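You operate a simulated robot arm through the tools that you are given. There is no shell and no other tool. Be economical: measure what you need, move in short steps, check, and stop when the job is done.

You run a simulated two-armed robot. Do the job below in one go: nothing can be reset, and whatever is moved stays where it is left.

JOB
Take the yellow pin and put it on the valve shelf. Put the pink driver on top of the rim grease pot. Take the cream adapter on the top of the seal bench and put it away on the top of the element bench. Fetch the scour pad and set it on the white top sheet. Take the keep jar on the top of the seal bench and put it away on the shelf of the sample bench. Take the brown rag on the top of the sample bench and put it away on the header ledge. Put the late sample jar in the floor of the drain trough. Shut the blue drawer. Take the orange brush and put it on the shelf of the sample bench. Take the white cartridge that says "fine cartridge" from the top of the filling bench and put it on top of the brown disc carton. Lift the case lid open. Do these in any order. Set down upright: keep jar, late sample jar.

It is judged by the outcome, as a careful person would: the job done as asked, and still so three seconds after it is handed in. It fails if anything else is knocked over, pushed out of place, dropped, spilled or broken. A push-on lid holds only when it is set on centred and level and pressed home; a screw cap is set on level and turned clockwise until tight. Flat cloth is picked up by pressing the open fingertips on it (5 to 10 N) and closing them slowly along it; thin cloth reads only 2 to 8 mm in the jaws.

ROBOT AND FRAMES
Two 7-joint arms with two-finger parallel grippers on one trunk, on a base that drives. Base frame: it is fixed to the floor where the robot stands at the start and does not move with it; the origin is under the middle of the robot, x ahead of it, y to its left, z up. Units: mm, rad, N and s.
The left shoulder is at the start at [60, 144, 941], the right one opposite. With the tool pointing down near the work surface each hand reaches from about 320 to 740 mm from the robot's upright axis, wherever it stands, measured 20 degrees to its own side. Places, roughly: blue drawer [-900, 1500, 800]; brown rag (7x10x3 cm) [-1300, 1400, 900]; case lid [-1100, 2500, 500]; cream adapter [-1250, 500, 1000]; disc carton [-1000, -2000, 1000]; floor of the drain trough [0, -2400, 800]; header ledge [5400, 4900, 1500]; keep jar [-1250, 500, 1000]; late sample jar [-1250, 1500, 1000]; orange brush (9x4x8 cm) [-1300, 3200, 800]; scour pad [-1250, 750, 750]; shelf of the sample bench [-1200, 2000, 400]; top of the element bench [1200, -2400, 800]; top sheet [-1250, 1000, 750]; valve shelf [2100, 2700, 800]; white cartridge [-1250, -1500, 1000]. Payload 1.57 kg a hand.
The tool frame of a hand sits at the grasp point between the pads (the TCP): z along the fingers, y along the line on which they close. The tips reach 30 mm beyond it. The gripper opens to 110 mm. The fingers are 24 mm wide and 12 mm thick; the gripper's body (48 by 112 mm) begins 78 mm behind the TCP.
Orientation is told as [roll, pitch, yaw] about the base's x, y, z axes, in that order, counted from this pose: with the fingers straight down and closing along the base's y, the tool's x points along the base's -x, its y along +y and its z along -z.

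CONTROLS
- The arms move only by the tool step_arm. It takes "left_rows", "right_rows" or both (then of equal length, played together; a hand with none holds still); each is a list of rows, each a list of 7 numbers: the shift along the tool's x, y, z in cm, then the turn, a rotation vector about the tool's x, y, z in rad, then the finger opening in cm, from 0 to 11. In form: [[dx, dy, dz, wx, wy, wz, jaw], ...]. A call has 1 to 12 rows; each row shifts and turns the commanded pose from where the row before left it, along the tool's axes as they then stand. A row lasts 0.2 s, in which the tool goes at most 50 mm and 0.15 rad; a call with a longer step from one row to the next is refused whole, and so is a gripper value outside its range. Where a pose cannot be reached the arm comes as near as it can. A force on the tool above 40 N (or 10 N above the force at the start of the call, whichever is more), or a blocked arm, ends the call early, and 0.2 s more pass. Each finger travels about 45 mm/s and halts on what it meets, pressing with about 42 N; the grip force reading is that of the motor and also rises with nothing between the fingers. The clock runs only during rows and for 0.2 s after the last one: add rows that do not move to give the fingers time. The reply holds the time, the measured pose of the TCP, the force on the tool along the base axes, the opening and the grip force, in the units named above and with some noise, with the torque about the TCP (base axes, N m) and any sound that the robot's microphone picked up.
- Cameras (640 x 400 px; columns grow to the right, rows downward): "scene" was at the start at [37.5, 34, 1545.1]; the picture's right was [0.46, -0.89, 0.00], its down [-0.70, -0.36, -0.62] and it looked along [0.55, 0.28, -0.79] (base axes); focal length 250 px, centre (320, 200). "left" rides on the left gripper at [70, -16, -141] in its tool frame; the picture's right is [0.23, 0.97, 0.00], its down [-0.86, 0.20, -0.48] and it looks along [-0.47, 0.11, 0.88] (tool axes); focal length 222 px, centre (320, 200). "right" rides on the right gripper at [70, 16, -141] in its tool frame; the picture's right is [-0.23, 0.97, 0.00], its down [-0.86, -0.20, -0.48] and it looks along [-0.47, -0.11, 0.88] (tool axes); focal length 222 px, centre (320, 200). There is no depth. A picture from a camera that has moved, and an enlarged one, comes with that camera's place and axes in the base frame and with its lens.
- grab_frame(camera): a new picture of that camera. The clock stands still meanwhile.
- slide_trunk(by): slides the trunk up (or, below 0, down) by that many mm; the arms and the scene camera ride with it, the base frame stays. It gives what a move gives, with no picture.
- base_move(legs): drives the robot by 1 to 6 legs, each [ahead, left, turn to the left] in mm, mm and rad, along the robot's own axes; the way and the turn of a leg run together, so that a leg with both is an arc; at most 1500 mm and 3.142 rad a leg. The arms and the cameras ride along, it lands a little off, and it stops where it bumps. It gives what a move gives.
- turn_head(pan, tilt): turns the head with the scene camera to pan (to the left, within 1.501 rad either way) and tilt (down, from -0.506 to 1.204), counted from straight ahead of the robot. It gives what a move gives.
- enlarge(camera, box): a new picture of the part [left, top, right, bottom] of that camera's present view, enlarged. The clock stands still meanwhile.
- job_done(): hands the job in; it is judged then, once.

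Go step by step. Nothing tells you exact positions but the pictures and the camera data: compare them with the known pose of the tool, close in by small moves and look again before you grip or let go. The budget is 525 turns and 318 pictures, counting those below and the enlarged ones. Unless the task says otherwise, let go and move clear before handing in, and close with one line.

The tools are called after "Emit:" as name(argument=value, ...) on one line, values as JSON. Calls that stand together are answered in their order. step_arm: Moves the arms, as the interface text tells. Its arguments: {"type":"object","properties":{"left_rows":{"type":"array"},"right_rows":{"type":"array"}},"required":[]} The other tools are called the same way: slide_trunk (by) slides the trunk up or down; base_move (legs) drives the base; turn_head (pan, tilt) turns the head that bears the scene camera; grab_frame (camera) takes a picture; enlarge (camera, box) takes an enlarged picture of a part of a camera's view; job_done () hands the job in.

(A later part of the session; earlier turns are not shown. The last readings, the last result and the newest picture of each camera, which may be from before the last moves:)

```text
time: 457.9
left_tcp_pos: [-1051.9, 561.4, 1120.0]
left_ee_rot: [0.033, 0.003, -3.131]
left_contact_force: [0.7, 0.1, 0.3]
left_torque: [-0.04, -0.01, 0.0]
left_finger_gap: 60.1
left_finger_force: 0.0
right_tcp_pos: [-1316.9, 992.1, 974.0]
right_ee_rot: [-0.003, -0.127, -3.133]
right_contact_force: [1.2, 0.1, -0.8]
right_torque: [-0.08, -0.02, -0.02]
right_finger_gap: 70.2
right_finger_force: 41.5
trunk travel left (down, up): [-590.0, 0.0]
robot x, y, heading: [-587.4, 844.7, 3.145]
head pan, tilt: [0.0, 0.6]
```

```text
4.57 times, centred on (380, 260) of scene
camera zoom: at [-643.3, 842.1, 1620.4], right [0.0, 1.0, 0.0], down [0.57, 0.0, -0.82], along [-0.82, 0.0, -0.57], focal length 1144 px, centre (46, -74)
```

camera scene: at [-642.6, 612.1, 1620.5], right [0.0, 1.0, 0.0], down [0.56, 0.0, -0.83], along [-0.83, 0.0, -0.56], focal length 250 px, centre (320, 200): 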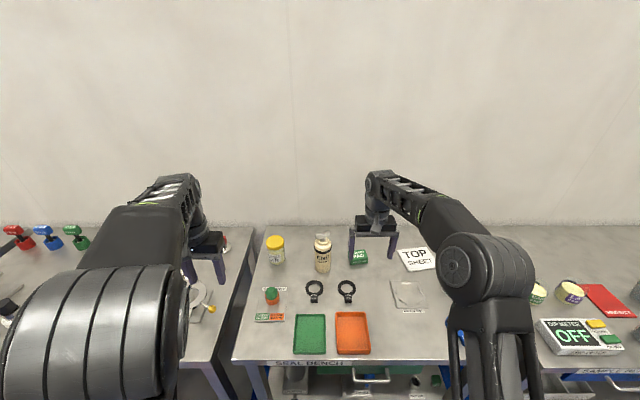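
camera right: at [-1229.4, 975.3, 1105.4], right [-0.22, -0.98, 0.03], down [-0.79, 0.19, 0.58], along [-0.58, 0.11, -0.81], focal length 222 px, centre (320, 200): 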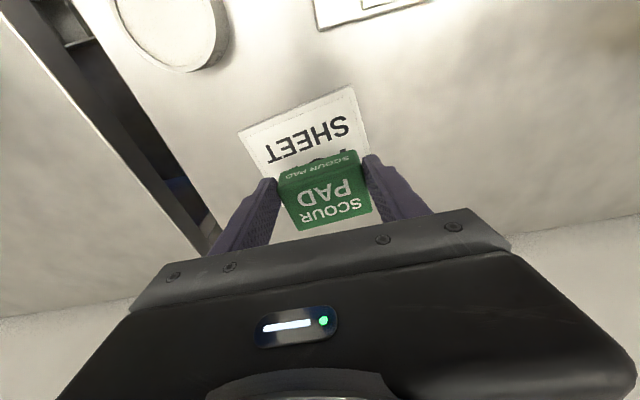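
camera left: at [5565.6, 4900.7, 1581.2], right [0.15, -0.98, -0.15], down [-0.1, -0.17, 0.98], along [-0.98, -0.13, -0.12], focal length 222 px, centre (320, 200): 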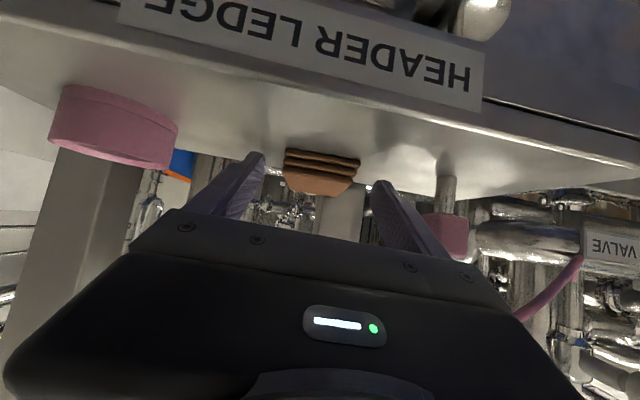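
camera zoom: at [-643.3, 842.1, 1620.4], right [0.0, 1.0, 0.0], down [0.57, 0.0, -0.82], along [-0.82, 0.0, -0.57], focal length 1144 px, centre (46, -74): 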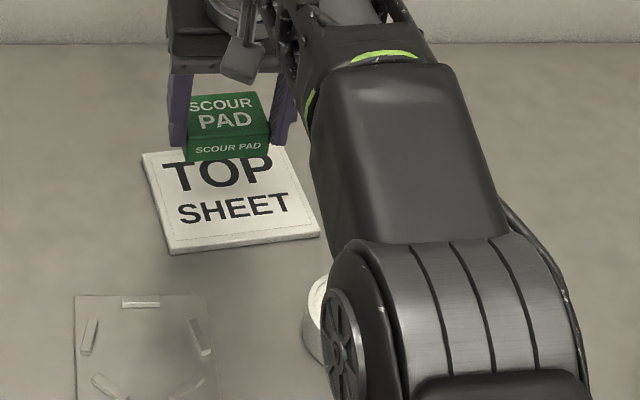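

Emit:
step_arm(right_rows=[[0.2, -0.7, 2.0, 0, 0, 0, 4], [0.2, 0, 2.0, 0, 0, 0, 4], [0.2, 0, 1.4, 0, 0, 0, 4], [0, 0, 0, 0, 0, 0, 4]])

Emit:
enlarge(camera="scene", box=[310, 225, 450, 295])

```text
time: 458.9
left_tcp_pos: [-1051.2, 560.5, 1117.2]
left_ee_rot: [0.032, 0.003, -3.131]
left_contact_force: [-0.2, -0.2, 0.7]
left_torque: [0.0, -0.01, 0.02]
left_finger_gap: 59.8
left_finger_force: 0.0
right_tcp_pos: [-1317.7, 998.0, 919.1]
right_ee_rot: [-0.004, -0.128, -3.134]
right_contact_force: [-0.6, -0.4, -0.3]
right_torque: [0.0, -0.01, 0.01]
right_finger_gap: 70.0
right_finger_force: 41.6
trunk travel left (down, up): [-590.0, 0.0]
robot x, y, heading: [-588.6, 841.6, 3.137]
head pan, tilt: [0.0, 0.6]
```

```text
4.57 times, centred on (380, 260) of scene
camera zoom: at [-643.2, 840.5, 1620.4], right [0.0, 1.0, 0.0], down [0.57, 0.0, -0.82], along [-0.82, 0.0, -0.57], focal length 1144 px, centre (46, -74)
```

zoom: 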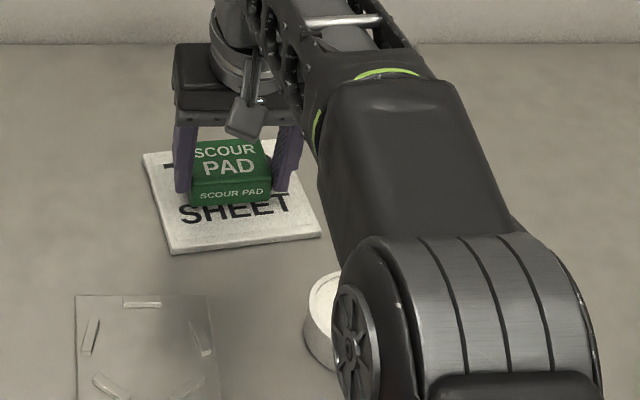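

Emit:
step_arm(right_rows=[[0.8, 0, 0.4, 0, 0, 0, 4], [0, 0, 0, 0, 0, 0, 4]])

Emit:
step_arm(right_rows=[[0, 0, 0.3, 0, 0, 0, 4], [0, 0, 0, 0, 0, 0, 4]])

```text
time: 459.5
left_tcp_pos: [-1051.4, 560.8, 1117.3]
left_ee_rot: [0.033, 0.003, -3.132]
left_contact_force: [-0.3, -0.2, -0.3]
left_torque: [0.0, 0.0, 0.03]
left_finger_gap: 59.5
left_finger_force: 0.0
right_tcp_pos: [-1309.4, 998.8, 915.9]
right_ee_rot: [-0.001, -0.127, -3.131]
right_contact_force: [0.3, -0.2, 0.4]
right_torque: [-0.02, 0.0, 0.01]
right_finger_gap: 69.8
right_finger_force: 41.9
trunk travel left (down, up): [-590.0, 0.0]
robot x, y, heading: [-583.4, 840.7, 3.141]
head pan, tilt: [0.0, 0.6]
```

```text
time: 460.1
left_tcp_pos: [-1050.7, 560.0, 1118.4]
left_ee_rot: [0.03, 0.002, -3.131]
left_contact_force: [0.9, -0.2, -0.2]
left_torque: [0.0, 0.03, 0.01]
left_finger_gap: 60.2
left_finger_force: 0.0
right_tcp_pos: [-1309.5, 998.0, 913.9]
right_ee_rot: [-0.003, -0.131, -3.133]
right_contact_force: [0.8, 0.7, 7.9]
right_torque: [-0.07, -0.03, 0.04]
right_finger_gap: 70.0
right_finger_force: 41.6
trunk travel left (down, up): [-590.0, 0.0]
robot x, y, heading: [-588.0, 839.0, 3.135]
head pan, tilt: [0.0, 0.6]
```

Touching (8 N). Release and rise.

Emit:
step_arm(right_rows=[[0, 0, 0, 0, 0, 0, 7.3], [0, 0, 0, 0, 0, 0, 8.5], [0, 0, 0, 0, 0, 0, 10], [0, 0, 0, 0, 0, 0, 10], [-0.3, 0, -2, 0, 0, 0, 10], [-0.4, 0, -3, 0, 0, 0, 10], [0.5, 0, -3, 0, 0, 0, 10], [2, 0, -1, 0, 0, 0, 10], [0, 0, 0, 0, 0, 0, 10]])

Emit:
grab_frame(camera="right")

```text
time: 462.1
left_tcp_pos: [-1051.6, 562.1, 1118.1]
left_ee_rot: [0.032, 0.003, -3.131]
left_contact_force: [-0.3, 0.3, -0.3]
left_torque: [0.02, -0.01, -0.02]
left_finger_gap: 60.1
left_finger_force: 0.0
right_tcp_pos: [-1280.2, 998.5, 998.8]
right_ee_rot: [-0.003, -0.127, -3.132]
right_contact_force: [-1.4, 0.5, 0.0]
right_torque: [0.01, -0.05, -0.02]
right_finger_gap: 99.7
right_finger_force: 0.0
trunk travel left (down, up): [-590.0, 0.0]
robot x, y, heading: [-584.3, 841.4, 3.145]
head pan, tilt: [0.0, 0.6]
```

```text
177 pictures are left
camera right: at [-1193.7, 982.6, 1129.8], right [-0.22, -0.98, 0.03], down [-0.79, 0.19, 0.58], along [-0.58, 0.11, -0.81], focal length 222 px, centre (320, 200)
```

right: 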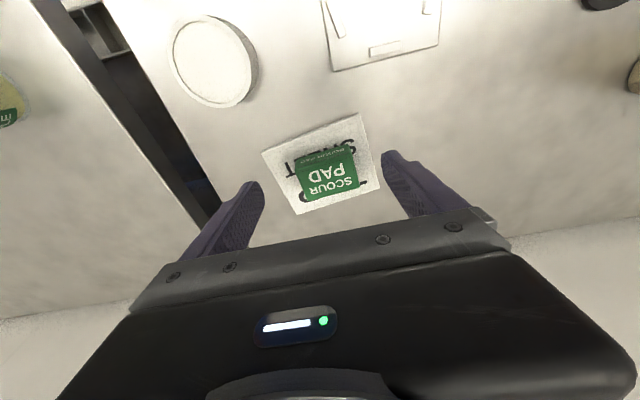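

The scour pad rests on the top sheet. Next the keep jar (≈[-1310,444], cap top ≈974): I retract the right hand and shift left.

Emit:
step_arm(right_rows=[[3, 0, -2, 0, 0.07, 0, 6], [4, 0, -2, 0, 0.07, 0, 6], [4, 0, -1.5, 0, 0, 0, 6], [4, 0, -1, 0, 0, 0, 6], [4, 0, -1, 0, 0, 0, 6], [3, 0, 0, 0, 0, 0, 6], [0, 0, 0, 0, 0, 0, 6]])

Emit:
base_move(legs=[[0, 250, 0]])

Emit:
grab_frame(camera="left")

Emit:
enlarge(camera="scene", box=[200, 200, 380, 320])

```text
time: 463.7
left_tcp_pos: [-1051.3, 559.5, 1118.1]
left_ee_rot: [0.032, 0.002, -3.131]
left_contact_force: [0.6, -0.3, -0.4]
left_torque: [0.01, 0.0, -0.01]
left_finger_gap: 60.1
left_finger_force: 0.0
right_tcp_pos: [-1057.9, 1000.3, 1069.8]
right_ee_rot: [-0.005, 0.012, -3.132]
right_contact_force: [0.3, -1.0, -0.1]
right_torque: [0.02, -0.01, 0.01]
right_finger_gap: 59.7
right_finger_force: 0.2
trunk travel left (down, up): [-590.0, 0.0]
robot x, y, heading: [-582.0, 842.7, 3.142]
head pan, tilt: [0.0, 0.6]
```

```text
time: 465.5
left_tcp_pos: [-1053.5, 310.9, 1117.6]
left_ee_rot: [0.032, 0.003, -3.133]
left_contact_force: [-0.2, 0.8, -0.6]
left_torque: [0.08, 0.0, 0.02]
left_finger_gap: 60.1
left_finger_force: 0.0
right_tcp_pos: [-1059.4, 750.4, 1070.4]
right_ee_rot: [-0.006, 0.011, -3.137]
right_contact_force: [-0.3, -0.3, -0.1]
right_torque: [0.06, 0.01, -0.03]
right_finger_gap: 59.9
right_finger_force: 0.0
trunk travel left (down, up): [-590.0, 0.0]
robot x, y, heading: [-583.7, 590.8, 3.137]
head pan, tilt: [0.0, 0.6]
```

```text
176 pictures are left
camera left: at [-984.3, 331.9, 1259.9], right [0.23, -0.97, 0.03], down [-0.86, -0.19, 0.48], along [-0.46, -0.14, -0.88], focal length 222 px, centre (320, 200)
```

left: 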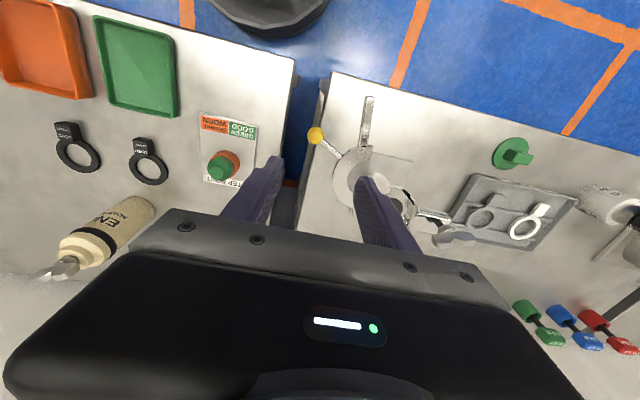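

```text
3.33 times, centred on (290, 260) of scene
camera zoom: at [-644.2, 589.2, 1620.4], right [0.01, 1.0, 0.0], down [0.56, 0.0, -0.83], along [-0.82, 0.01, -0.56], focal length 834 px, centre (420, 0)
```

zoom: 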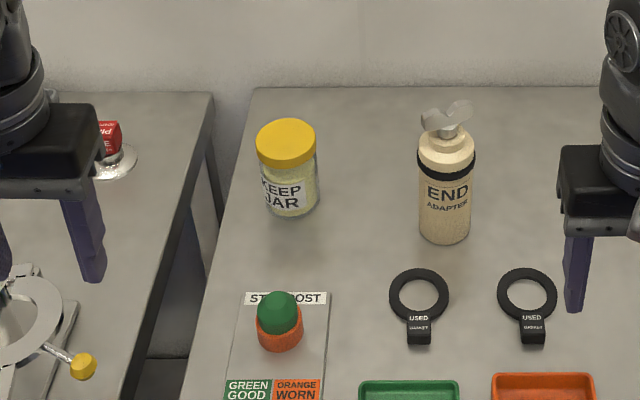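

Emit:
step_arm(left_rows=[[0, 0, 0, 0, -0.14, 0, 9], [-3.8, -2.2, 0.5, 0, 0, 0, 11], [-3.8, -2.2, 1.5, 0, 0, 0, 11], [-3.8, -2.2, 2.5, 0, 0, 0, 11], [-3.8, -2.2, 2.5, 0, 0, 0, 11], [-3.8, -2.2, 3, 0, 0, 0, 11], [-3.8, -2.2, 3, 0, 0, 0, 11], [0, 0, 0, 0, 0, 0, 11]])

Emit:
grab_frame(camera="left")

Emit:
enlarge(camera="scene", box=[200, 200, 380, 320])

```text
refused: row 4 steps farther than a row can; nothing moved
```

```text
174 pictures are left
camera left: at [-984.3, 331.9, 1259.9], right [0.23, -0.97, 0.03], down [-0.86, -0.19, 0.48], along [-0.46, -0.14, -0.88], focal length 222 px, centre (320, 200)
```

left: 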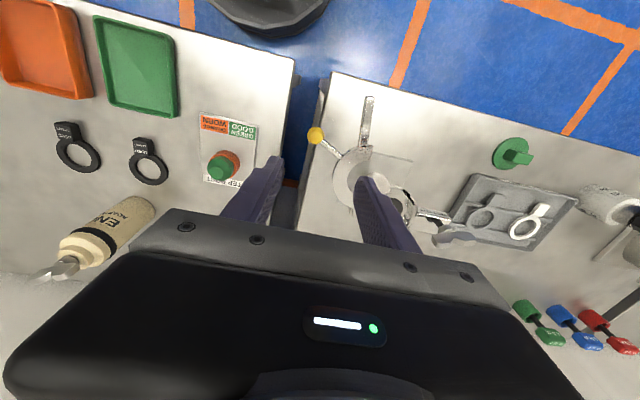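

```text
3.33 times, centred on (290, 260) of scene
camera zoom: at [-644.2, 589.2, 1620.4], right [0.01, 1.0, 0.0], down [0.56, 0.0, -0.83], along [-0.82, 0.01, -0.56], focal length 834 px, centre (420, 0)
```

zoom: 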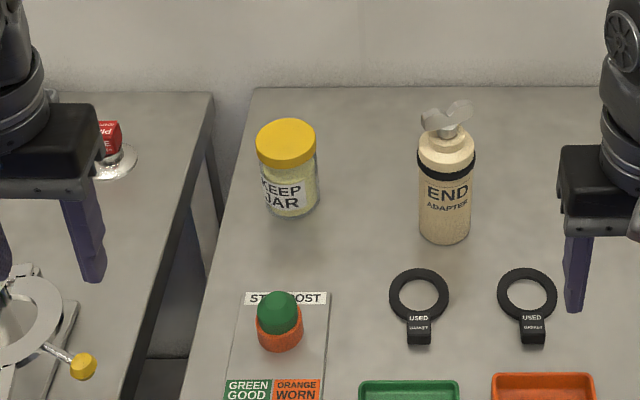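

I split the move into smaller rows.

Emit:
step_arm(left_rows=[[0, 0, 0, 0, -0.14, 0, 9], [-2.55, -1.45, 0.3, 0, 0, 0, 11], [-2.55, -1.45, 0.5, 0, 0, 0, 11], [-2.55, -1.45, 1.0, 0, 0, 0, 11], [-2.55, -1.45, 1.7, 0, 0, 0, 11], [-2.55, -1.45, 1.7, 0, 0, 0, 11], [-2.55, -1.45, 1.7, 0, 0, 0, 11], [-2.55, -1.45, 1.7, 0, 0, 0, 11], [-2.55, -1.45, 1.7, 0, 0, 0, 11], [-2.55, -1.45, 1.7, 0, 0, 0, 11], [0, 0, 0, 0, 0, 0, 11]])

Emit:
grab_frame(camera="left")

Emit:
enlarge(camera="scene", box=[200, 200, 380, 320])

```text
time: 467.9
left_tcp_pos: [-1218.8, 455.1, 1040.7]
left_ee_rot: [0.032, -0.141, 3.139]
left_contact_force: [0.0, 0.5, -1.0]
left_torque: [0.02, -0.01, -0.02]
left_finger_gap: 110.1
left_finger_force: 0.1
left hand out of reach, approached as far as the arm can: row 7, 8, 9, 10
right_tcp_pos: [-1059.7, 752.6, 1070.8]
right_ee_rot: [-0.003, 0.012, -3.136]
right_contact_force: [-0.2, -0.5, -0.5]
right_torque: [-0.02, -0.02, -0.01]
right_finger_gap: 60.3
right_finger_force: 0.0
trunk travel left (down, up): [-590.0, 0.0]
robot x, y, heading: [-581.5, 589.6, 3.136]
head pan, tilt: [0.0, 0.6]
```

```text
172 pictures are left
camera left: at [-1131.0, 475.9, 1171.3], right [0.23, -0.97, 0.0], down [-0.78, -0.18, 0.6], along [-0.58, -0.14, -0.8], focal length 222 px, centre (320, 200)
```

left: 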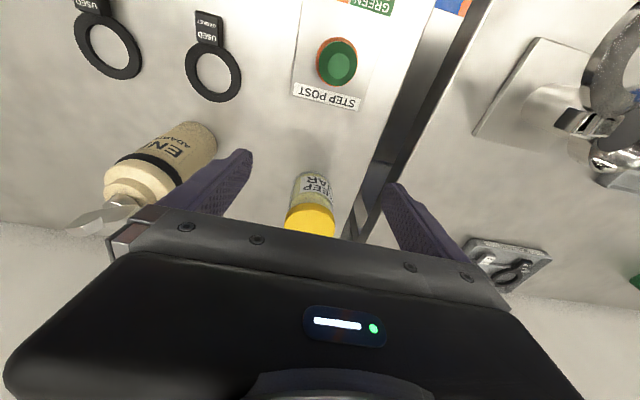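

```text
3.33 times, centred on (290, 260) of scene
camera zoom: at [-644.2, 590.9, 1620.4], right [0.01, 1.0, 0.0], down [0.57, 0.0, -0.82], along [-0.82, 0.0, -0.57], focal length 834 px, centre (420, 0)
```

zoom: 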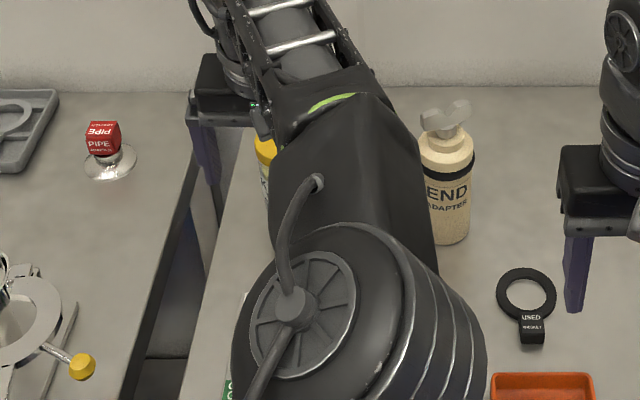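

Emit:
step_arm(left_rows=[[-1, 0.5, 3, 0, 0, 0, 11], [-2.6, 0.5, 2, 0, 0, 0, 11], [-2.6, 0, 1.5, 0, 0, 0, 11], [0, 0, 0, 0, 0, 0, 11]])

Emit:
grab_frame(camera="left")

```text
time: 468.9
left_tcp_pos: [-1221.4, 462.1, 1018.9]
left_ee_rot: [0.034, -0.138, -3.139]
left_contact_force: [-0.1, 0.1, -0.2]
left_torque: [0.0, 0.01, 0.0]
left_finger_gap: 110.1
left_finger_force: 0.1
left hand out of reach, approached as far as the arm can: row 1, 2, 3
right_tcp_pos: [-1059.7, 751.6, 1069.8]
right_ee_rot: [-0.004, 0.012, -3.137]
right_contact_force: [1.1, 0.2, 0.2]
right_torque: [0.0, -0.01, 0.01]
right_finger_gap: 59.9
right_finger_force: 0.0
trunk travel left (down, up): [-590.0, 0.0]
robot x, y, heading: [-583.4, 590.9, 3.139]
head pan, tilt: [0.0, 0.6]
```

```text
170 pictures are left
camera left: at [-1132.4, 482.4, 1148.6], right [0.23, -0.97, 0.0], down [-0.78, -0.18, 0.6], along [-0.58, -0.14, -0.8], focal length 222 px, centre (320, 200)
```

left: 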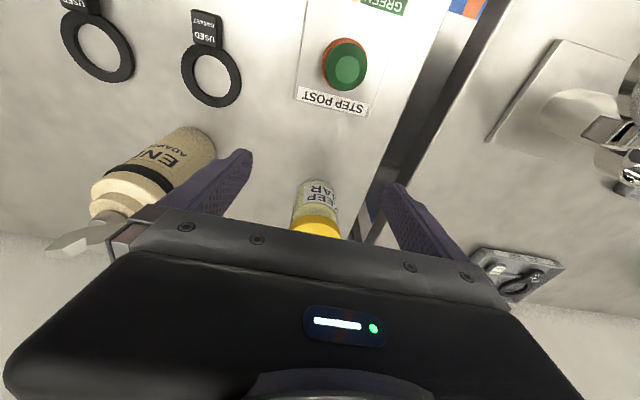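

The arm has hit a limit in this posture; I retract the left hand outward, lower the trunk 50 mm and re-extend.

Emit:
step_arm(left_rows=[[3, 1, -1, 0, 0, 0, 11], [3, 2.5, -1, 0, 0, 0, 11], [3, 2.5, -1, 0, 0, 0, 11], [3, 2.5, -1, 0, 0, 0, 11], [3, 2.5, 0, 0, 0.14, 0, 11], [0, 2.5, 0, 0, 0, 0, 11], [0, 0, 0, 0, 0, 0, 11]])

Emit:
slide_trunk(by=-50)

Emit:
grab_frame(camera="scene")

```text
time: 470.5
left_tcp_pos: [-1065.0, 326.6, 1042.2]
left_ee_rot: [0.033, 0.004, -3.136]
left_contact_force: [-0.3, -0.5, -0.1]
left_torque: [-0.02, 0.04, -0.01]
left_finger_gap: 110.2
left_finger_force: 0.1
right_tcp_pos: [-1060.1, 751.9, 1070.4]
right_ee_rot: [-0.005, 0.012, -3.136]
right_contact_force: [0.7, 0.4, 0.0]
right_torque: [-0.01, 0.02, 0.01]
right_finger_gap: 60.0
right_finger_force: 0.0
trunk travel left (down, up): [-590.0, 0.0]
robot x, y, heading: [-588.8, 590.9, 3.135]
head pan, tilt: [0.0, 0.6]
```

```text
time: 471.1
left_tcp_pos: [-1065.5, 325.9, 1013.8]
left_ee_rot: [0.036, 0.003, -3.136]
left_contact_force: [3.6, 2.8, 11.5]
left_torque: [-0.51, -0.13, 0.18]
left_finger_gap: 108.0
left_finger_force: 0.1
right_tcp_pos: [-1059.2, 753.7, 1036.1]
right_ee_rot: [-0.004, 0.011, -3.136]
right_contact_force: [0.4, 0.7, -0.3]
right_torque: [0.03, -0.01, -0.04]
right_finger_gap: 60.0
right_finger_force: 0.1
trunk travel left (down, up): [-557.0, 33.0]
robot x, y, heading: [-584.9, 592.1, 3.138]
head pan, tilt: [0.0, 0.6]
stopped: the force on the tool passed its limit (the readings are from after the stop); the commanded pose is now the measured one
```

```text
169 pictures are left
camera scene: at [-643.2, 591.2, 1587.0], right [0.01, 1.0, 0.0], down [0.56, 0.0, -0.83], along [-0.83, 0.0, -0.56], focal length 250 px, centre (320, 200)
```

scene: 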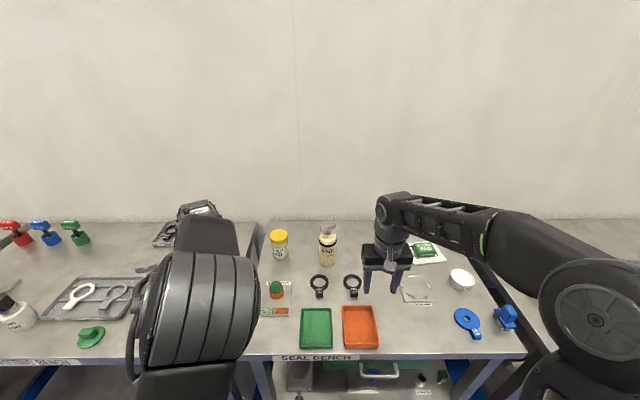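

The left hand touched the fixture on the neighbouring bench. I raise it at once and check.

Emit:
step_arm(left_rows=[[0, 0, -3, 0, 0, 0, 11], [0, 0, -3, 0, 0, 0, 11], [0, 0, 0, 0, 0, 0, 11]])

Emit:
grab_frame(camera="left")

Emit:
grab_frame(camera="scene")

```text
time: 471.9
left_tcp_pos: [-1064.6, 326.2, 1073.4]
left_ee_rot: [0.037, 0.002, -3.133]
left_contact_force: [-0.5, -0.4, 0.3]
left_torque: [0.01, -0.02, 0.02]
left_finger_gap: 109.8
left_finger_force: 0.1
right_tcp_pos: [-1059.4, 752.1, 1037.0]
right_ee_rot: [-0.004, 0.011, -3.137]
right_contact_force: [0.3, -0.1, 0.4]
right_torque: [-0.03, 0.0, 0.04]
right_finger_gap: 60.1
right_finger_force: 0.1
trunk travel left (down, up): [-557.0, 33.0]
robot x, y, heading: [-587.9, 588.5, 3.139]
head pan, tilt: [0.0, 0.6]
```

```text
168 pictures are left
camera left: at [-995.6, 348.7, 1214.5], right [0.23, -0.97, 0.04], down [-0.85, -0.19, 0.48], along [-0.46, -0.14, -0.87], focal length 222 px, centre (320, 200)
```

left: 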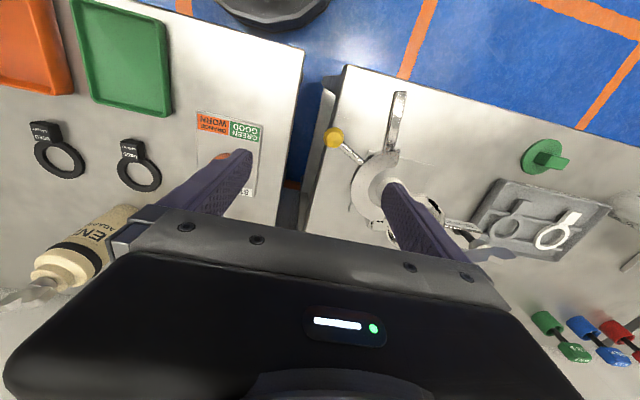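

```text
167 pictures are left
camera scene: at [-644.4, 590.6, 1587.3], right [0.01, 1.0, 0.0], down [0.57, 0.0, -0.82], along [-0.82, 0.0, -0.57], focal length 250 px, centre (320, 200)
```

scene: 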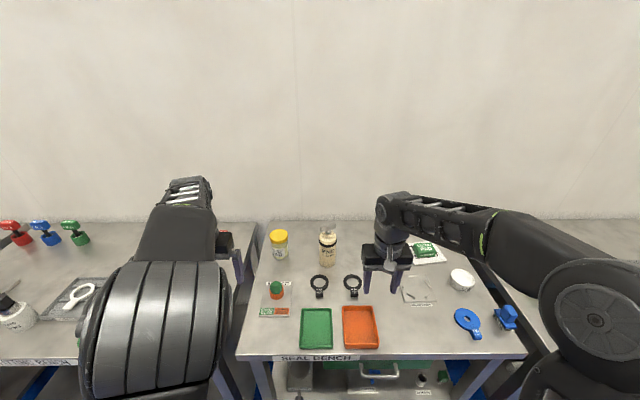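

The fixture looks unchanged. I try the left reach again, lowering earlier while extending.

Emit:
step_arm(left_rows=[[0, -1.5, 0, 0, -0.07, 0, 11], [0, -2.5, 0, 0, -0.07, 0, 11], [-1, -2.5, 0, 0, 0, 0, 11], [-1, -2.5, 0.5, 0, 0, 0, 11], [-1, -2.5, 1, 0, 0, 0, 11], [-1.5, 0, 1.5, 0, 0, 0, 11], [-1.5, 0, 1.5, 0, 0, 0, 11], [-1.5, 0, 1.5, 0, 0, 0, 11], [-1.5, 0, 1.5, 0, 0, 0, 11], [0, 0, 0, 0, 0, 0, 11]])

Emit:
grab_frame(camera="scene")

```text
time: 474.1
left_tcp_pos: [-1166.0, 438.2, 1007.7]
left_ee_rot: [0.038, -0.138, -3.139]
left_contact_force: [0.2, -0.5, -0.6]
left_torque: [0.01, 0.01, 0.03]
left_finger_gap: 110.2
left_finger_force: 0.1
right_tcp_pos: [-1059.1, 750.8, 1036.5]
right_ee_rot: [-0.005, 0.014, -3.135]
right_contact_force: [-0.6, 0.3, -0.4]
right_torque: [-0.01, -0.03, 0.01]
right_finger_gap: 59.8
right_finger_force: 0.0
trunk travel left (down, up): [-557.0, 33.0]
robot x, y, heading: [-588.9, 590.5, 3.141]
head pan, tilt: [0.0, 0.6]
```

```text
166 pictures are left
camera scene: at [-643.8, 590.5, 1587.3], right [0.01, 1.0, 0.0], down [0.56, 0.0, -0.83], along [-0.83, 0.0, -0.56], focal length 250 px, centre (320, 200)
```

scene: 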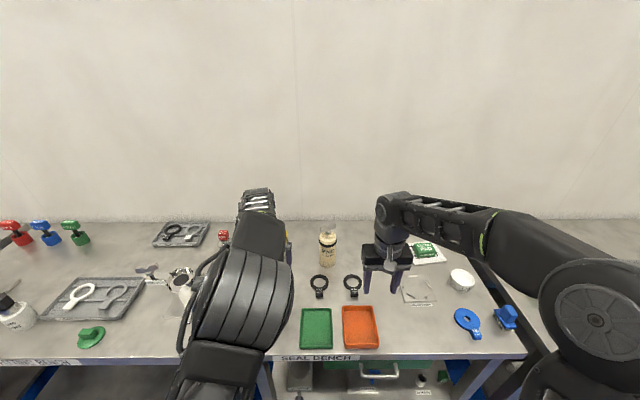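

Emit:
step_arm(left_rows=[[-1.5, 0, 1.2, 0, 0, 0, 11], [-2, 0, 1.0, 0, 0, 0, 11], [-2, 0, 0.5, 0, 0, 0, 11], [-2, 0, 0.3, 0, 0, 0, 11], [0, 0, 0, 0, 0, 0, 11]])

Emit:
grab_frame(camera="left")

```text
time: 475.4
left_tcp_pos: [-1213.9, 441.2, 992.0]
left_ee_rot: [0.036, -0.138, -3.139]
left_contact_force: [-0.3, 0.6, -0.5]
left_torque: [-0.02, 0.01, 0.0]
left_finger_gap: 110.0
left_finger_force: 0.0
left hand out of reach, approached as far as the arm can: row 3, 4
right_tcp_pos: [-1060.3, 751.5, 1036.3]
right_ee_rot: [-0.003, 0.012, -3.136]
right_contact_force: [0.0, -0.4, -0.4]
right_torque: [0.03, 0.0, -0.01]
right_finger_gap: 60.0
right_finger_force: 0.0
trunk travel left (down, up): [-557.0, 33.0]
robot x, y, heading: [-587.6, 589.5, 3.137]
head pan, tilt: [0.0, 0.6]
```

```text
165 pictures are left
camera left: at [-1126.1, 463.3, 1121.8], right [0.23, -0.97, 0.0], down [-0.78, -0.18, 0.6], along [-0.58, -0.14, -0.8], focal length 222 px, centre (320, 200)
```

left: 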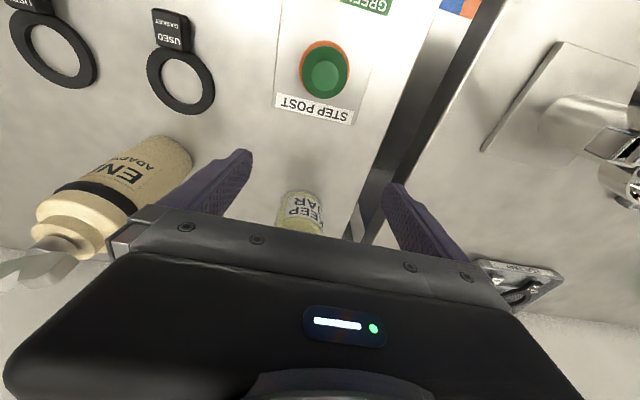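

The left arm's posture limits it here. I back off and reset the left arm by swinging it out to its starting pose.

Emit:
step_arm(left_rows=[[3, 0, -1.5, 0, 0.07, 0, 8], [3, 0, -1.5, 0, 0.07, 0, 6], [3, 0, -1.5, 0, 0, 0, 6], [3, 0, -1.5, 0, 0, 0, 6], [3, 0, -1.5, 0, 0, 0, 6], [0, 0, 0, 0, 0, 0, 6]])

Emit:
base_move(legs=[[-320, 0, 0]])

Emit:
step_arm(left_rows=[[0.5, 4, -0.5, 0, 0, 0, 6], [0.5, 4, -0.5, 0, 0, 0, 6], [0.5, 4, -0.5, 0, 0, 0, 6], [0.5, 4, 0, 0, 0, 0, 6], [0.5, 4, 0, 0, 0, 0, 6], [0.5, 4, 0, 0, 0, 0, 6], [0, 0, 0, 0, 0, 0, 6]])

Emit:
turn_head(pan=0.3, tilt=0.7)

Emit:
grab_frame(camera="scene")

```text
time: 476.8
left_tcp_pos: [-1062.1, 446.6, 1057.7]
left_ee_rot: [0.036, 0.004, -3.132]
left_contact_force: [0.6, 0.7, 0.1]
left_torque: [-0.01, 0.01, -0.02]
left_finger_gap: 59.9
left_finger_force: 0.1
right_tcp_pos: [-1059.9, 751.8, 1036.1]
right_ee_rot: [-0.003, 0.012, -3.136]
right_contact_force: [-0.4, 0.5, -1.0]
right_torque: [0.01, 0.01, 0.0]
right_finger_gap: 59.9
right_finger_force: 0.1
trunk travel left (down, up): [-557.0, 33.0]
robot x, y, heading: [-589.2, 586.8, 3.139]
head pan, tilt: [0.0, 0.6]
```

```text
time: 478.9
left_tcp_pos: [-738.1, 445.2, 1060.2]
left_ee_rot: [0.037, -0.001, -3.136]
left_contact_force: [-0.4, 0.2, -0.5]
left_torque: [-0.02, 0.06, 0.0]
left_finger_gap: 60.0
left_finger_force: 0.1
right_tcp_pos: [-735.3, 750.7, 1036.5]
right_ee_rot: [-0.003, 0.013, -3.141]
right_contact_force: [-0.6, 0.4, -0.2]
right_torque: [0.01, -0.01, 0.0]
right_finger_gap: 60.0
right_finger_force: 0.1
trunk travel left (down, up): [-557.0, 33.0]
robot x, y, heading: [-259.5, 586.3, 3.13]
head pan, tilt: [0.0, 0.6]
```

```text
time: 480.5
left_tcp_pos: [-708.7, 207.8, 1083.2]
left_ee_rot: [0.036, 0.001, -3.138]
left_contact_force: [0.3, 0.6, 0.1]
left_torque: [-0.03, 0.03, -0.05]
left_finger_gap: 59.9
left_finger_force: 0.1
right_tcp_pos: [-734.5, 751.0, 1036.9]
right_ee_rot: [-0.003, 0.013, -3.138]
right_contact_force: [-0.6, -0.1, -0.4]
right_torque: [0.01, 0.02, -0.03]
right_finger_gap: 60.0
right_finger_force: 0.0
trunk travel left (down, up): [-557.0, 33.0]
robot x, y, heading: [-258.1, 584.1, 3.137]
head pan, tilt: [0.0, 0.6]
```

```text
time: 481.3
left_tcp_pos: [-710.4, 207.9, 1082.9]
left_ee_rot: [0.035, 0.002, -3.138]
left_contact_force: [-0.1, -0.9, 0.3]
left_torque: [0.02, -0.02, 0.02]
left_finger_gap: 60.1
left_finger_force: 0.0
right_tcp_pos: [-735.0, 751.7, 1036.3]
right_ee_rot: [-0.003, 0.013, -3.14]
right_contact_force: [0.1, -0.1, 0.1]
right_torque: [0.03, -0.01, 0.0]
right_finger_gap: 60.1
right_finger_force: 0.1
trunk travel left (down, up): [-557.0, 33.0]
robot x, y, heading: [-265.8, 586.3, 3.132]
head pan, tilt: [0.3, 0.7]
```

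```text
164 pictures are left
camera scene: at [-313.3, 563.3, 1578.7], right [-0.29, 0.96, 0.0], down [0.62, 0.18, -0.77], along [-0.73, -0.22, -0.64], focal length 250 px, centre (320, 200)
```

scene: 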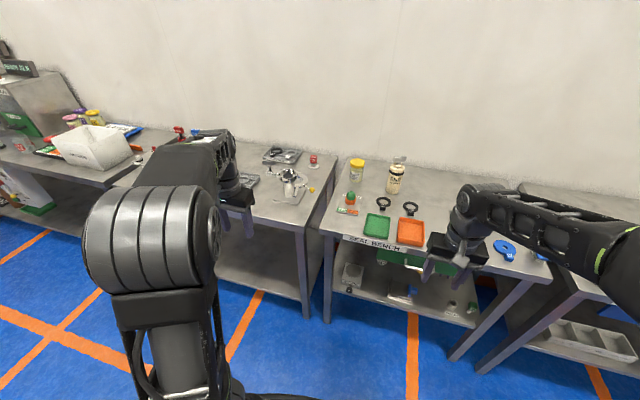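

I'll take the keep jar with the right hand instead, from further left.

Emit:
base_move(legs=[[0, 293, 0], [320, 0, 0]])

Emit:
turn_head(pan=-0.1, tilt=0.6)

Emit:
step_arm(right_rows=[[0, 0, 0, 0, -0.07, 0, 9], [0, 0, 0, 0, -0.07, 0, 11], [-2.5, 0, 0, 0, 0, 0, 11], [-2.5, 0, 0, 0, 0, 0, 11], [-2.5, 0, 0.5, 0, 0, 0, 11], [-2.5, 0, 0.5, 0, 0, 0, 11], [-2.5, 0, 0.5, 0, 0, 0, 11], [0, 0, 0, 0, 0, 0, 11]])

Emit:
grab_frame(camera="right")

Emit:
grab_frame(camera="scene")

```text
time: 485.1
left_tcp_pos: [-1041.7, -76.8, 1083.4]
left_ee_rot: [0.037, 0.003, -3.136]
left_contact_force: [-0.3, 0.9, -0.4]
left_torque: [0.01, -0.06, 0.01]
left_finger_gap: 59.9
left_finger_force: 0.1
right_tcp_pos: [-1065.8, 466.0, 1036.1]
right_ee_rot: [-0.004, 0.012, -3.14]
right_contact_force: [-0.1, 0.1, -0.8]
right_torque: [0.0, -0.04, 0.03]
right_finger_gap: 60.2
right_finger_force: 0.1
trunk travel left (down, up): [-557.0, 33.0]
robot x, y, heading: [-593.6, 303.9, 3.134]
head pan, tilt: [0.3, 0.7]
```

```text
time: 485.9
left_tcp_pos: [-1039.6, -75.9, 1083.2]
left_ee_rot: [0.036, 0.001, -3.138]
left_contact_force: [0.0, 0.3, 0.6]
left_torque: [-0.03, -0.01, 0.02]
left_finger_gap: 60.0
left_finger_force: 0.0
right_tcp_pos: [-1064.5, 466.8, 1036.4]
right_ee_rot: [-0.004, 0.012, -3.141]
right_contact_force: [-0.5, 0.4, 1.3]
right_torque: [-0.01, 0.0, 0.03]
right_finger_gap: 59.8
right_finger_force: 0.0
trunk travel left (down, up): [-557.0, 33.0]
robot x, y, heading: [-591.5, 303.7, 3.133]
head pan, tilt: [-0.099, 0.6]
```

```text
time: 487.7
left_tcp_pos: [-1040.0, -75.2, 1083.9]
left_ee_rot: [0.037, 0.002, -3.139]
left_contact_force: [0.1, -0.4, -0.2]
left_torque: [-0.01, 0.03, 0.0]
left_finger_gap: 60.0
left_finger_force: 0.0
right_tcp_pos: [-1189.4, 468.7, 1036.5]
right_ee_rot: [-0.003, -0.127, -3.14]
right_contact_force: [0.6, 0.2, -0.2]
right_torque: [0.03, 0.0, 0.02]
right_finger_gap: 110.1
right_finger_force: 0.1
trunk travel left (down, up): [-557.0, 33.0]
robot x, y, heading: [-594.1, 302.8, 3.127]
head pan, tilt: [-0.099, 0.6]
```

```text
163 pictures are left
camera right: at [-1103.0, 451.5, 1167.6], right [-0.22, -0.97, 0.03], down [-0.79, 0.2, 0.58], along [-0.57, 0.11, -0.81], focal length 222 px, centre (320, 200)
```

right: 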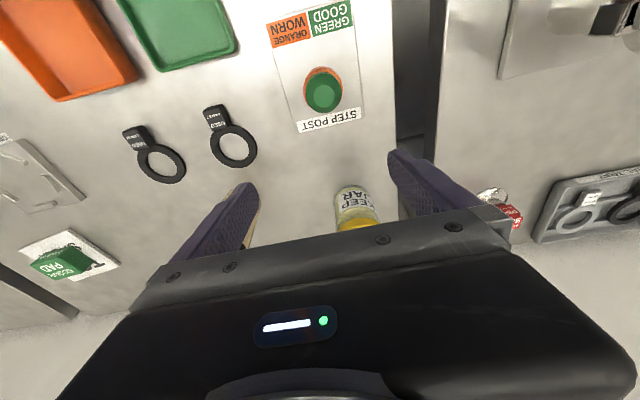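

```text
162 pictures are left
camera scene: at [-649.1, 312.7, 1587.3], right [0.11, 0.99, 0.0], down [0.56, -0.06, -0.83], along [-0.82, 0.09, -0.56], focal length 250 px, centre (320, 200)
```

scene: 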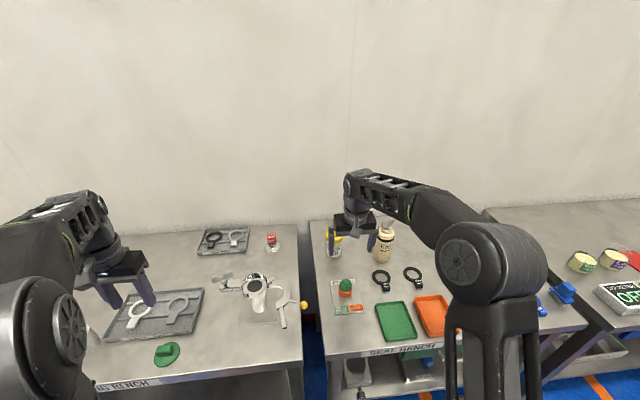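

Emit:
step_arm(right_rows=[[-1.1, 1.4, 0.6, 0, 0, 0, 11], [-1.1, 1.4, 1.2, 0, 0, 0, 11], [-2.2, 0, 2.6, 0, 0, 0, 11], [0, 0, 0, 0, 0, 0, 11]])

Emit:
grab_frame(camera="right")

Emit:
enlarge(camera="scene", box=[290, 160, 430, 260])

```text
time: 488.7
left_tcp_pos: [-1038.0, -76.6, 1083.8]
left_ee_rot: [0.037, 0.002, -3.138]
left_contact_force: [-0.3, -0.9, -0.6]
left_torque: [0.0, 0.0, 0.01]
left_finger_gap: 59.9
left_finger_force: 0.1
right_tcp_pos: [-1240.4, 438.2, 1000.4]
right_ee_rot: [-0.004, -0.126, -3.141]
right_contact_force: [0.6, 1.4, -0.6]
right_torque: [0.02, -0.02, -0.02]
right_finger_gap: 109.8
right_finger_force: 0.0
trunk travel left (down, up): [-557.0, 33.0]
robot x, y, heading: [-590.2, 306.2, 3.131]
head pan, tilt: [-0.099, 0.6]
```

```text
161 pictures are left
camera right: at [-1152.9, 420.9, 1131.1], right [-0.23, -0.97, 0.03], down [-0.79, 0.2, 0.58], along [-0.57, 0.11, -0.81], focal length 222 px, centre (320, 200)
```

right: 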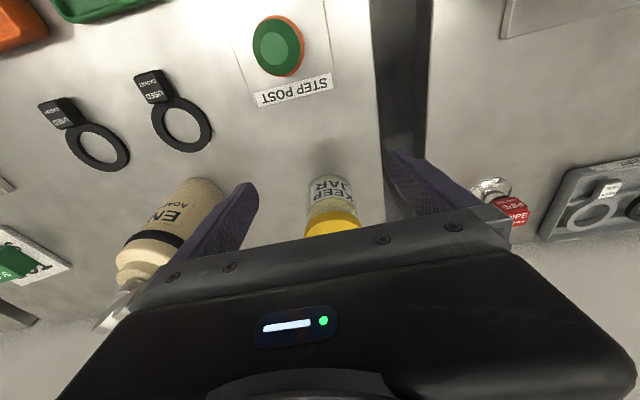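

```text
4.00 times, centred on (360, 210) of scene
camera zoom: at [-648.8, 312.6, 1587.4], right [0.11, 0.99, 0.0], down [0.56, -0.06, -0.83], along [-0.82, 0.09, -0.56], focal length 1001 px, centre (160, 160)
```

zoom: 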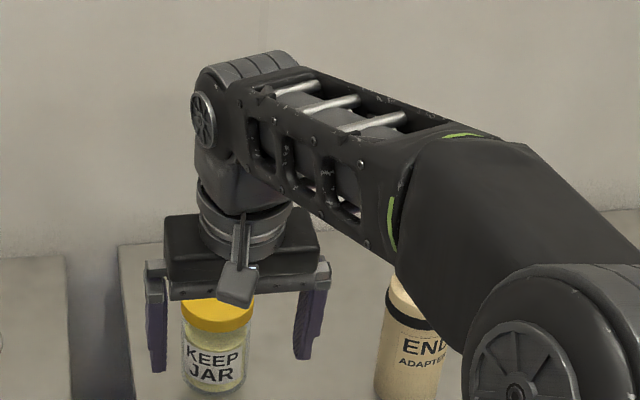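

Emit:
step_arm(right_rows=[[-2.2, 0, 2.0, 0, 0, 0, 11], [-2.2, 0, 2.4, 0, 0, 0, 11], [-2.2, 0, 2.6, 0, 0, 0, 11], [0, 0, 0, 0, 0, 0, 11]])

Emit:
grab_frame(camera="right")

Emit:
enlarge(camera="scene", box=[290, 180, 430, 280])

```text
time: 489.7
left_tcp_pos: [-1038.2, -76.6, 1083.6]
left_ee_rot: [0.037, 0.002, -3.139]
left_contact_force: [-0.7, -0.2, 0.6]
left_torque: [0.0, -0.01, -0.02]
left_finger_gap: 59.7
left_finger_force: 0.0
right_tcp_pos: [-1314.8, 438.1, 937.0]
right_ee_rot: [-0.004, -0.127, -3.14]
right_contact_force: [-0.4, 0.6, 0.4]
right_torque: [-0.02, 0.02, -0.02]
right_finger_gap: 110.2
right_finger_force: 0.0
trunk travel left (down, up): [-557.0, 33.0]
robot x, y, heading: [-591.0, 302.1, 3.132]
head pan, tilt: [-0.099, 0.6]
```

```text
159 pictures are left
camera right: at [-1226.9, 421.0, 1068.8], right [-0.22, -0.97, 0.03], down [-0.79, 0.2, 0.58], along [-0.57, 0.11, -0.81], focal length 222 px, centre (320, 200)
```

right: 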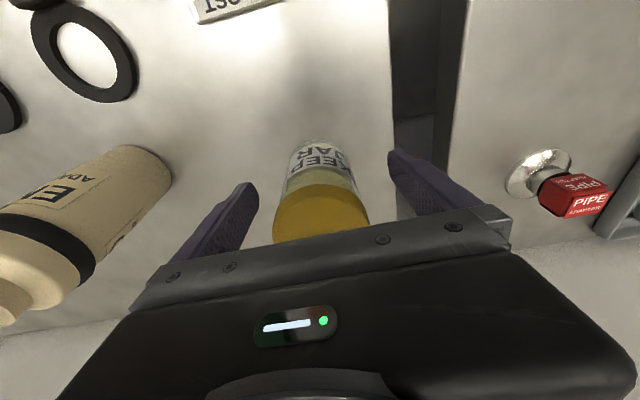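

```text
4.00 times, centred on (360, 230) of scene
camera zoom: at [-648.7, 312.7, 1587.4], right [0.11, 0.99, 0.0], down [0.56, -0.06, -0.83], along [-0.82, 0.09, -0.56], focal length 1001 px, centre (160, 80)
```

zoom: 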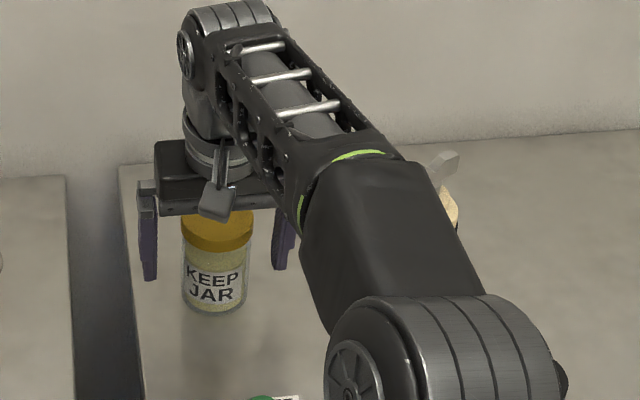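

The jar is centred between the fingers. I lower a little more and grip.

Emit:
step_arm(right_rows=[[-0.2, 0, 1.6, 0, 0, 0, 11], [0, 0, 0, 0, 0, 0, 9], [0, 0, 0, 0, 0, 0, 7.5], [0, 0, 0, 0, 0, 0, 6.5], [0, 0, 0, 0, 0, 0, 5.5], [0, 0, 0, 0, 0, 0, 4.5], [0, 0, 0, 0, 0, 0, 4], [0, 0, 0, 0, 0, 0, 4]])

Emit:
grab_frame(camera="right")

```text
time: 491.5
left_tcp_pos: [-1039.0, -76.4, 1082.1]
left_ee_rot: [0.037, 0.004, -3.138]
left_contact_force: [-0.9, 1.0, 0.1]
left_torque: [0.0, -0.01, 0.0]
left_finger_gap: 60.0
left_finger_force: 0.1
right_tcp_pos: [-1319.0, 437.2, 922.0]
right_ee_rot: [-0.004, -0.127, -3.141]
right_contact_force: [0.2, -0.3, 0.3]
right_torque: [-0.07, 0.0, 0.01]
right_finger_gap: 64.2
right_finger_force: 40.1
trunk travel left (down, up): [-557.0, 33.0]
robot x, y, heading: [-594.0, 303.7, 3.134]
head pan, tilt: [-0.099, 0.6]
```

```text
157 pictures are left
camera right: at [-1231.8, 420.4, 1053.6], right [-0.22, -0.97, 0.03], down [-0.79, 0.2, 0.58], along [-0.57, 0.11, -0.81], focal length 222 px, centre (320, 200)
```

right: 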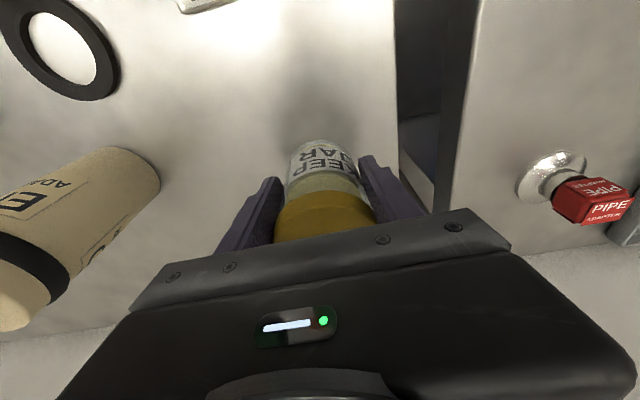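

Jar gripped (64 mm). I lift, retract, and back away.

Emit:
step_arm(right_rows=[[-0.2, 0, -1.5, 0, 0, 0, 4], [-0.3, 0, -2.5, 0, 0, 0, 4], [-0.3, 0, -2.5, 0, 0, 0, 4], [1, 0, -2.5, 0, 0, 0, 4], [2, 0, -2, 0, 0, 0, 4], [3, 0, -1, 0, 0, 0, 4], [3, 0, -1, 0, 0, 0, 4], [3, 0, -1, 0, 0, 0, 4], [3, 0, -1, 0, 0, 0, 4], [0, 0, 0, 0, 0, 0, 4]])

Emit:
base_move(legs=[[-350, 0, 0]])

Emit:
grab_frame(camera="scene")

```text
time: 493.7
left_tcp_pos: [-1040.2, -77.4, 1082.0]
left_ee_rot: [0.037, 0.002, -3.139]
left_contact_force: [0.1, -0.7, 0.2]
left_torque: [0.0, 0.01, 0.0]
left_finger_gap: 59.8
left_finger_force: 0.0
right_tcp_pos: [-1153.1, 440.1, 1042.1]
right_ee_rot: [-0.003, -0.129, -3.139]
right_contact_force: [-0.8, -0.4, -2.8]
right_torque: [-0.02, -0.06, 0.02]
right_finger_gap: 64.3
right_finger_force: 41.9
right hand out of reach, approached as far as the arm can: row 3
trunk travel left (down, up): [-557.0, 33.0]
robot x, y, heading: [-594.9, 304.3, 3.132]
head pan, tilt: [-0.099, 0.6]
```

```text
time: 496.0
left_tcp_pos: [-691.3, -81.1, 1085.6]
left_ee_rot: [0.036, 0.002, -3.139]
left_contact_force: [0.7, -0.4, -0.4]
left_torque: [0.01, 0.01, -0.01]
left_finger_gap: 59.9
left_finger_force: 0.0
right_tcp_pos: [-804.9, 437.1, 1042.7]
right_ee_rot: [-0.004, -0.128, -3.14]
right_contact_force: [0.0, 0.3, -1.3]
right_torque: [0.05, -0.02, 0.01]
right_finger_gap: 63.7
right_finger_force: 41.8
trunk travel left (down, up): [-557.0, 33.0]
robot x, y, heading: [-245.4, 301.7, 3.127]
head pan, tilt: [-0.099, 0.6]
```

```text
156 pictures are left
camera scene: at [-301.4, 309.1, 1587.3], right [0.11, 0.99, 0.0], down [0.56, -0.06, -0.83], along [-0.82, 0.09, -0.56], focal length 250 px, centre (320, 200)
```

scene: 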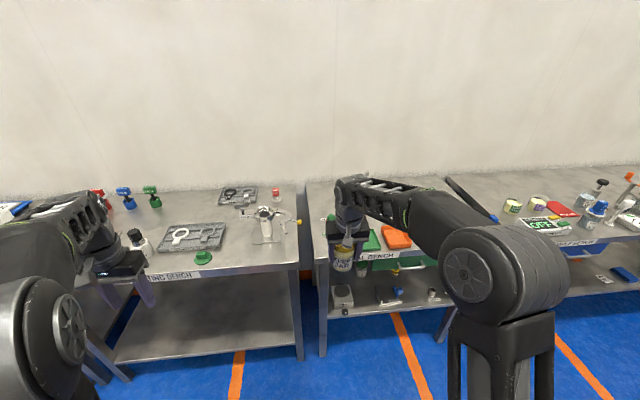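

I move along to the sample bench and look at its shelf.

Emit:
base_move(legs=[[0, -1450, 0.012], [0, -150, 0]])

Emit:
turn_head(pan=-0.1, tilt=0.8)

Emit:
grab_frame(camera="scene")

```text
time: 504.0
left_tcp_pos: [-687.9, 1475.2, 1084.1]
left_ee_rot: [0.036, 0.001, -3.119]
left_contact_force: [-0.5, 0.4, -0.6]
left_torque: [-0.05, 0.01, -0.02]
left_finger_gap: 60.2
left_finger_force: 0.0
right_tcp_pos: [-811.2, 1990.7, 1042.9]
right_ee_rot: [-0.003, -0.127, -3.122]
right_contact_force: [-0.2, 1.4, -3.0]
right_torque: [-0.01, -0.03, 0.0]
right_finger_gap: 63.6
right_finger_force: 42.4
trunk travel left (down, up): [-557.0, 33.0]
robot x, y, heading: [-246.9, 1863.0, -3.135]
head pan, tilt: [-0.099, 0.6]
```

```text
time: 504.7
left_tcp_pos: [-687.7, 1474.2, 1083.5]
left_ee_rot: [0.034, 0.004, -3.12]
left_contact_force: [0.2, -0.4, 0.1]
left_torque: [-0.02, 0.02, 0.02]
left_finger_gap: 60.1
left_finger_force: 0.0
right_tcp_pos: [-811.7, 1989.4, 1041.9]
right_ee_rot: [-0.003, -0.129, -3.12]
right_contact_force: [0.3, -0.2, -1.2]
right_torque: [-0.01, -0.04, 0.0]
right_finger_gap: 63.9
right_finger_force: 42.3
trunk travel left (down, up): [-557.0, 33.0]
robot x, y, heading: [-248.8, 1864.8, -3.137]
head pan, tilt: [-0.099, 0.799]
```

```text
155 pictures are left
camera scene: at [-297.9, 1870.6, 1570.5], right [0.09, 1.0, 0.0], down [0.71, -0.06, -0.7], along [-0.69, 0.06, -0.72], focal length 250 px, centre (320, 200)
```

scene: 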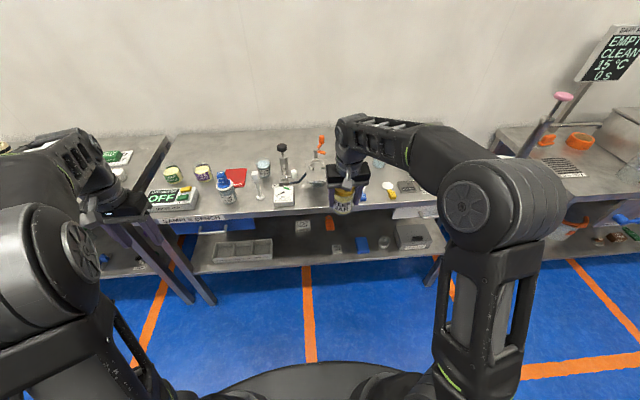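

The shelf has free room around [-1070,1850]. I lower the trunk in front of the bench, then slide the jar in under the top.

Emit:
slide_trunk(by=-540)

Emit:
base_move(legs=[[0, 150, 0]])

Emit:
grab_frame(camera="right")

Emit:
turn_head(pan=-0.2, tilt=0.6)

Emit:
grab_frame(camera="scene")

```text
refused: -540 is not a number from -400 to 400
```

```text
time: 506.1
left_tcp_pos: [-685.6, 1321.0, 1083.0]
left_ee_rot: [0.036, 0.002, -3.117]
left_contact_force: [0.2, -0.7, 0.4]
left_torque: [0.04, -0.01, -0.03]
left_finger_gap: 59.8
left_finger_force: 0.1
right_tcp_pos: [-811.3, 1837.5, 1042.1]
right_ee_rot: [-0.007, -0.128, -3.119]
right_contact_force: [-0.5, -0.1, -2.5]
right_torque: [0.03, -0.05, 0.02]
right_finger_gap: 63.7
right_finger_force: 41.9
trunk travel left (down, up): [-557.0, 33.0]
robot x, y, heading: [-248.9, 1713.7, -3.128]
head pan, tilt: [-0.099, 0.799]
```

```text
154 pictures are left
camera right: at [-723.5, 1821.2, 1173.7], right [-0.2, -0.98, 0.02], down [-0.79, 0.18, 0.58], along [-0.58, 0.1, -0.81], focal length 222 px, centre (320, 200)
```

right: 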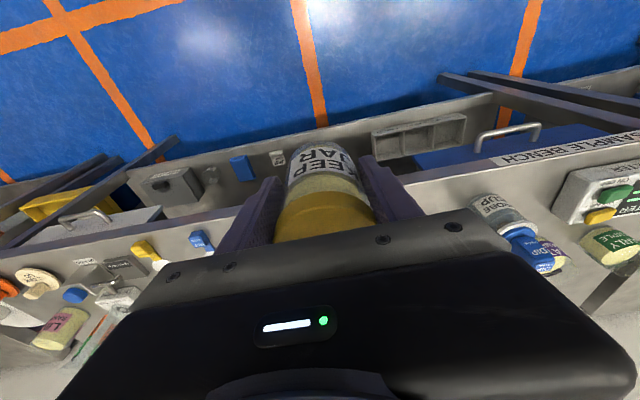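

```text
time: 506.9
left_tcp_pos: [-686.2, 1323.0, 1083.0]
left_ee_rot: [0.037, 0.002, -3.119]
left_contact_force: [-1.0, 0.0, 0.1]
left_torque: [0.0, -0.02, 0.04]
left_finger_gap: 60.0
left_finger_force: 0.1
right_tcp_pos: [-810.1, 1836.8, 1042.9]
right_ee_rot: [-0.004, -0.127, -3.117]
right_contact_force: [0.4, -0.3, -3.0]
right_torque: [-0.01, -0.04, 0.0]
right_finger_gap: 63.9
right_finger_force: 41.8
trunk travel left (down, up): [-557.0, 33.0]
robot x, y, heading: [-243.8, 1714.8, -3.129]
head pan, tilt: [-0.201, 0.6]
```

```text
153 pictures are left
camera scene: at [-302.8, 1729.6, 1587.2], right [0.19, 0.98, 0.0], down [0.56, -0.11, -0.82], along [-0.81, 0.16, -0.57], focal length 250 px, centre (320, 200)
```

scene: 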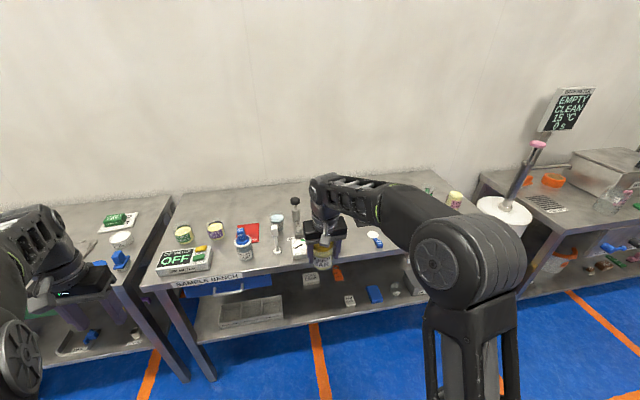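

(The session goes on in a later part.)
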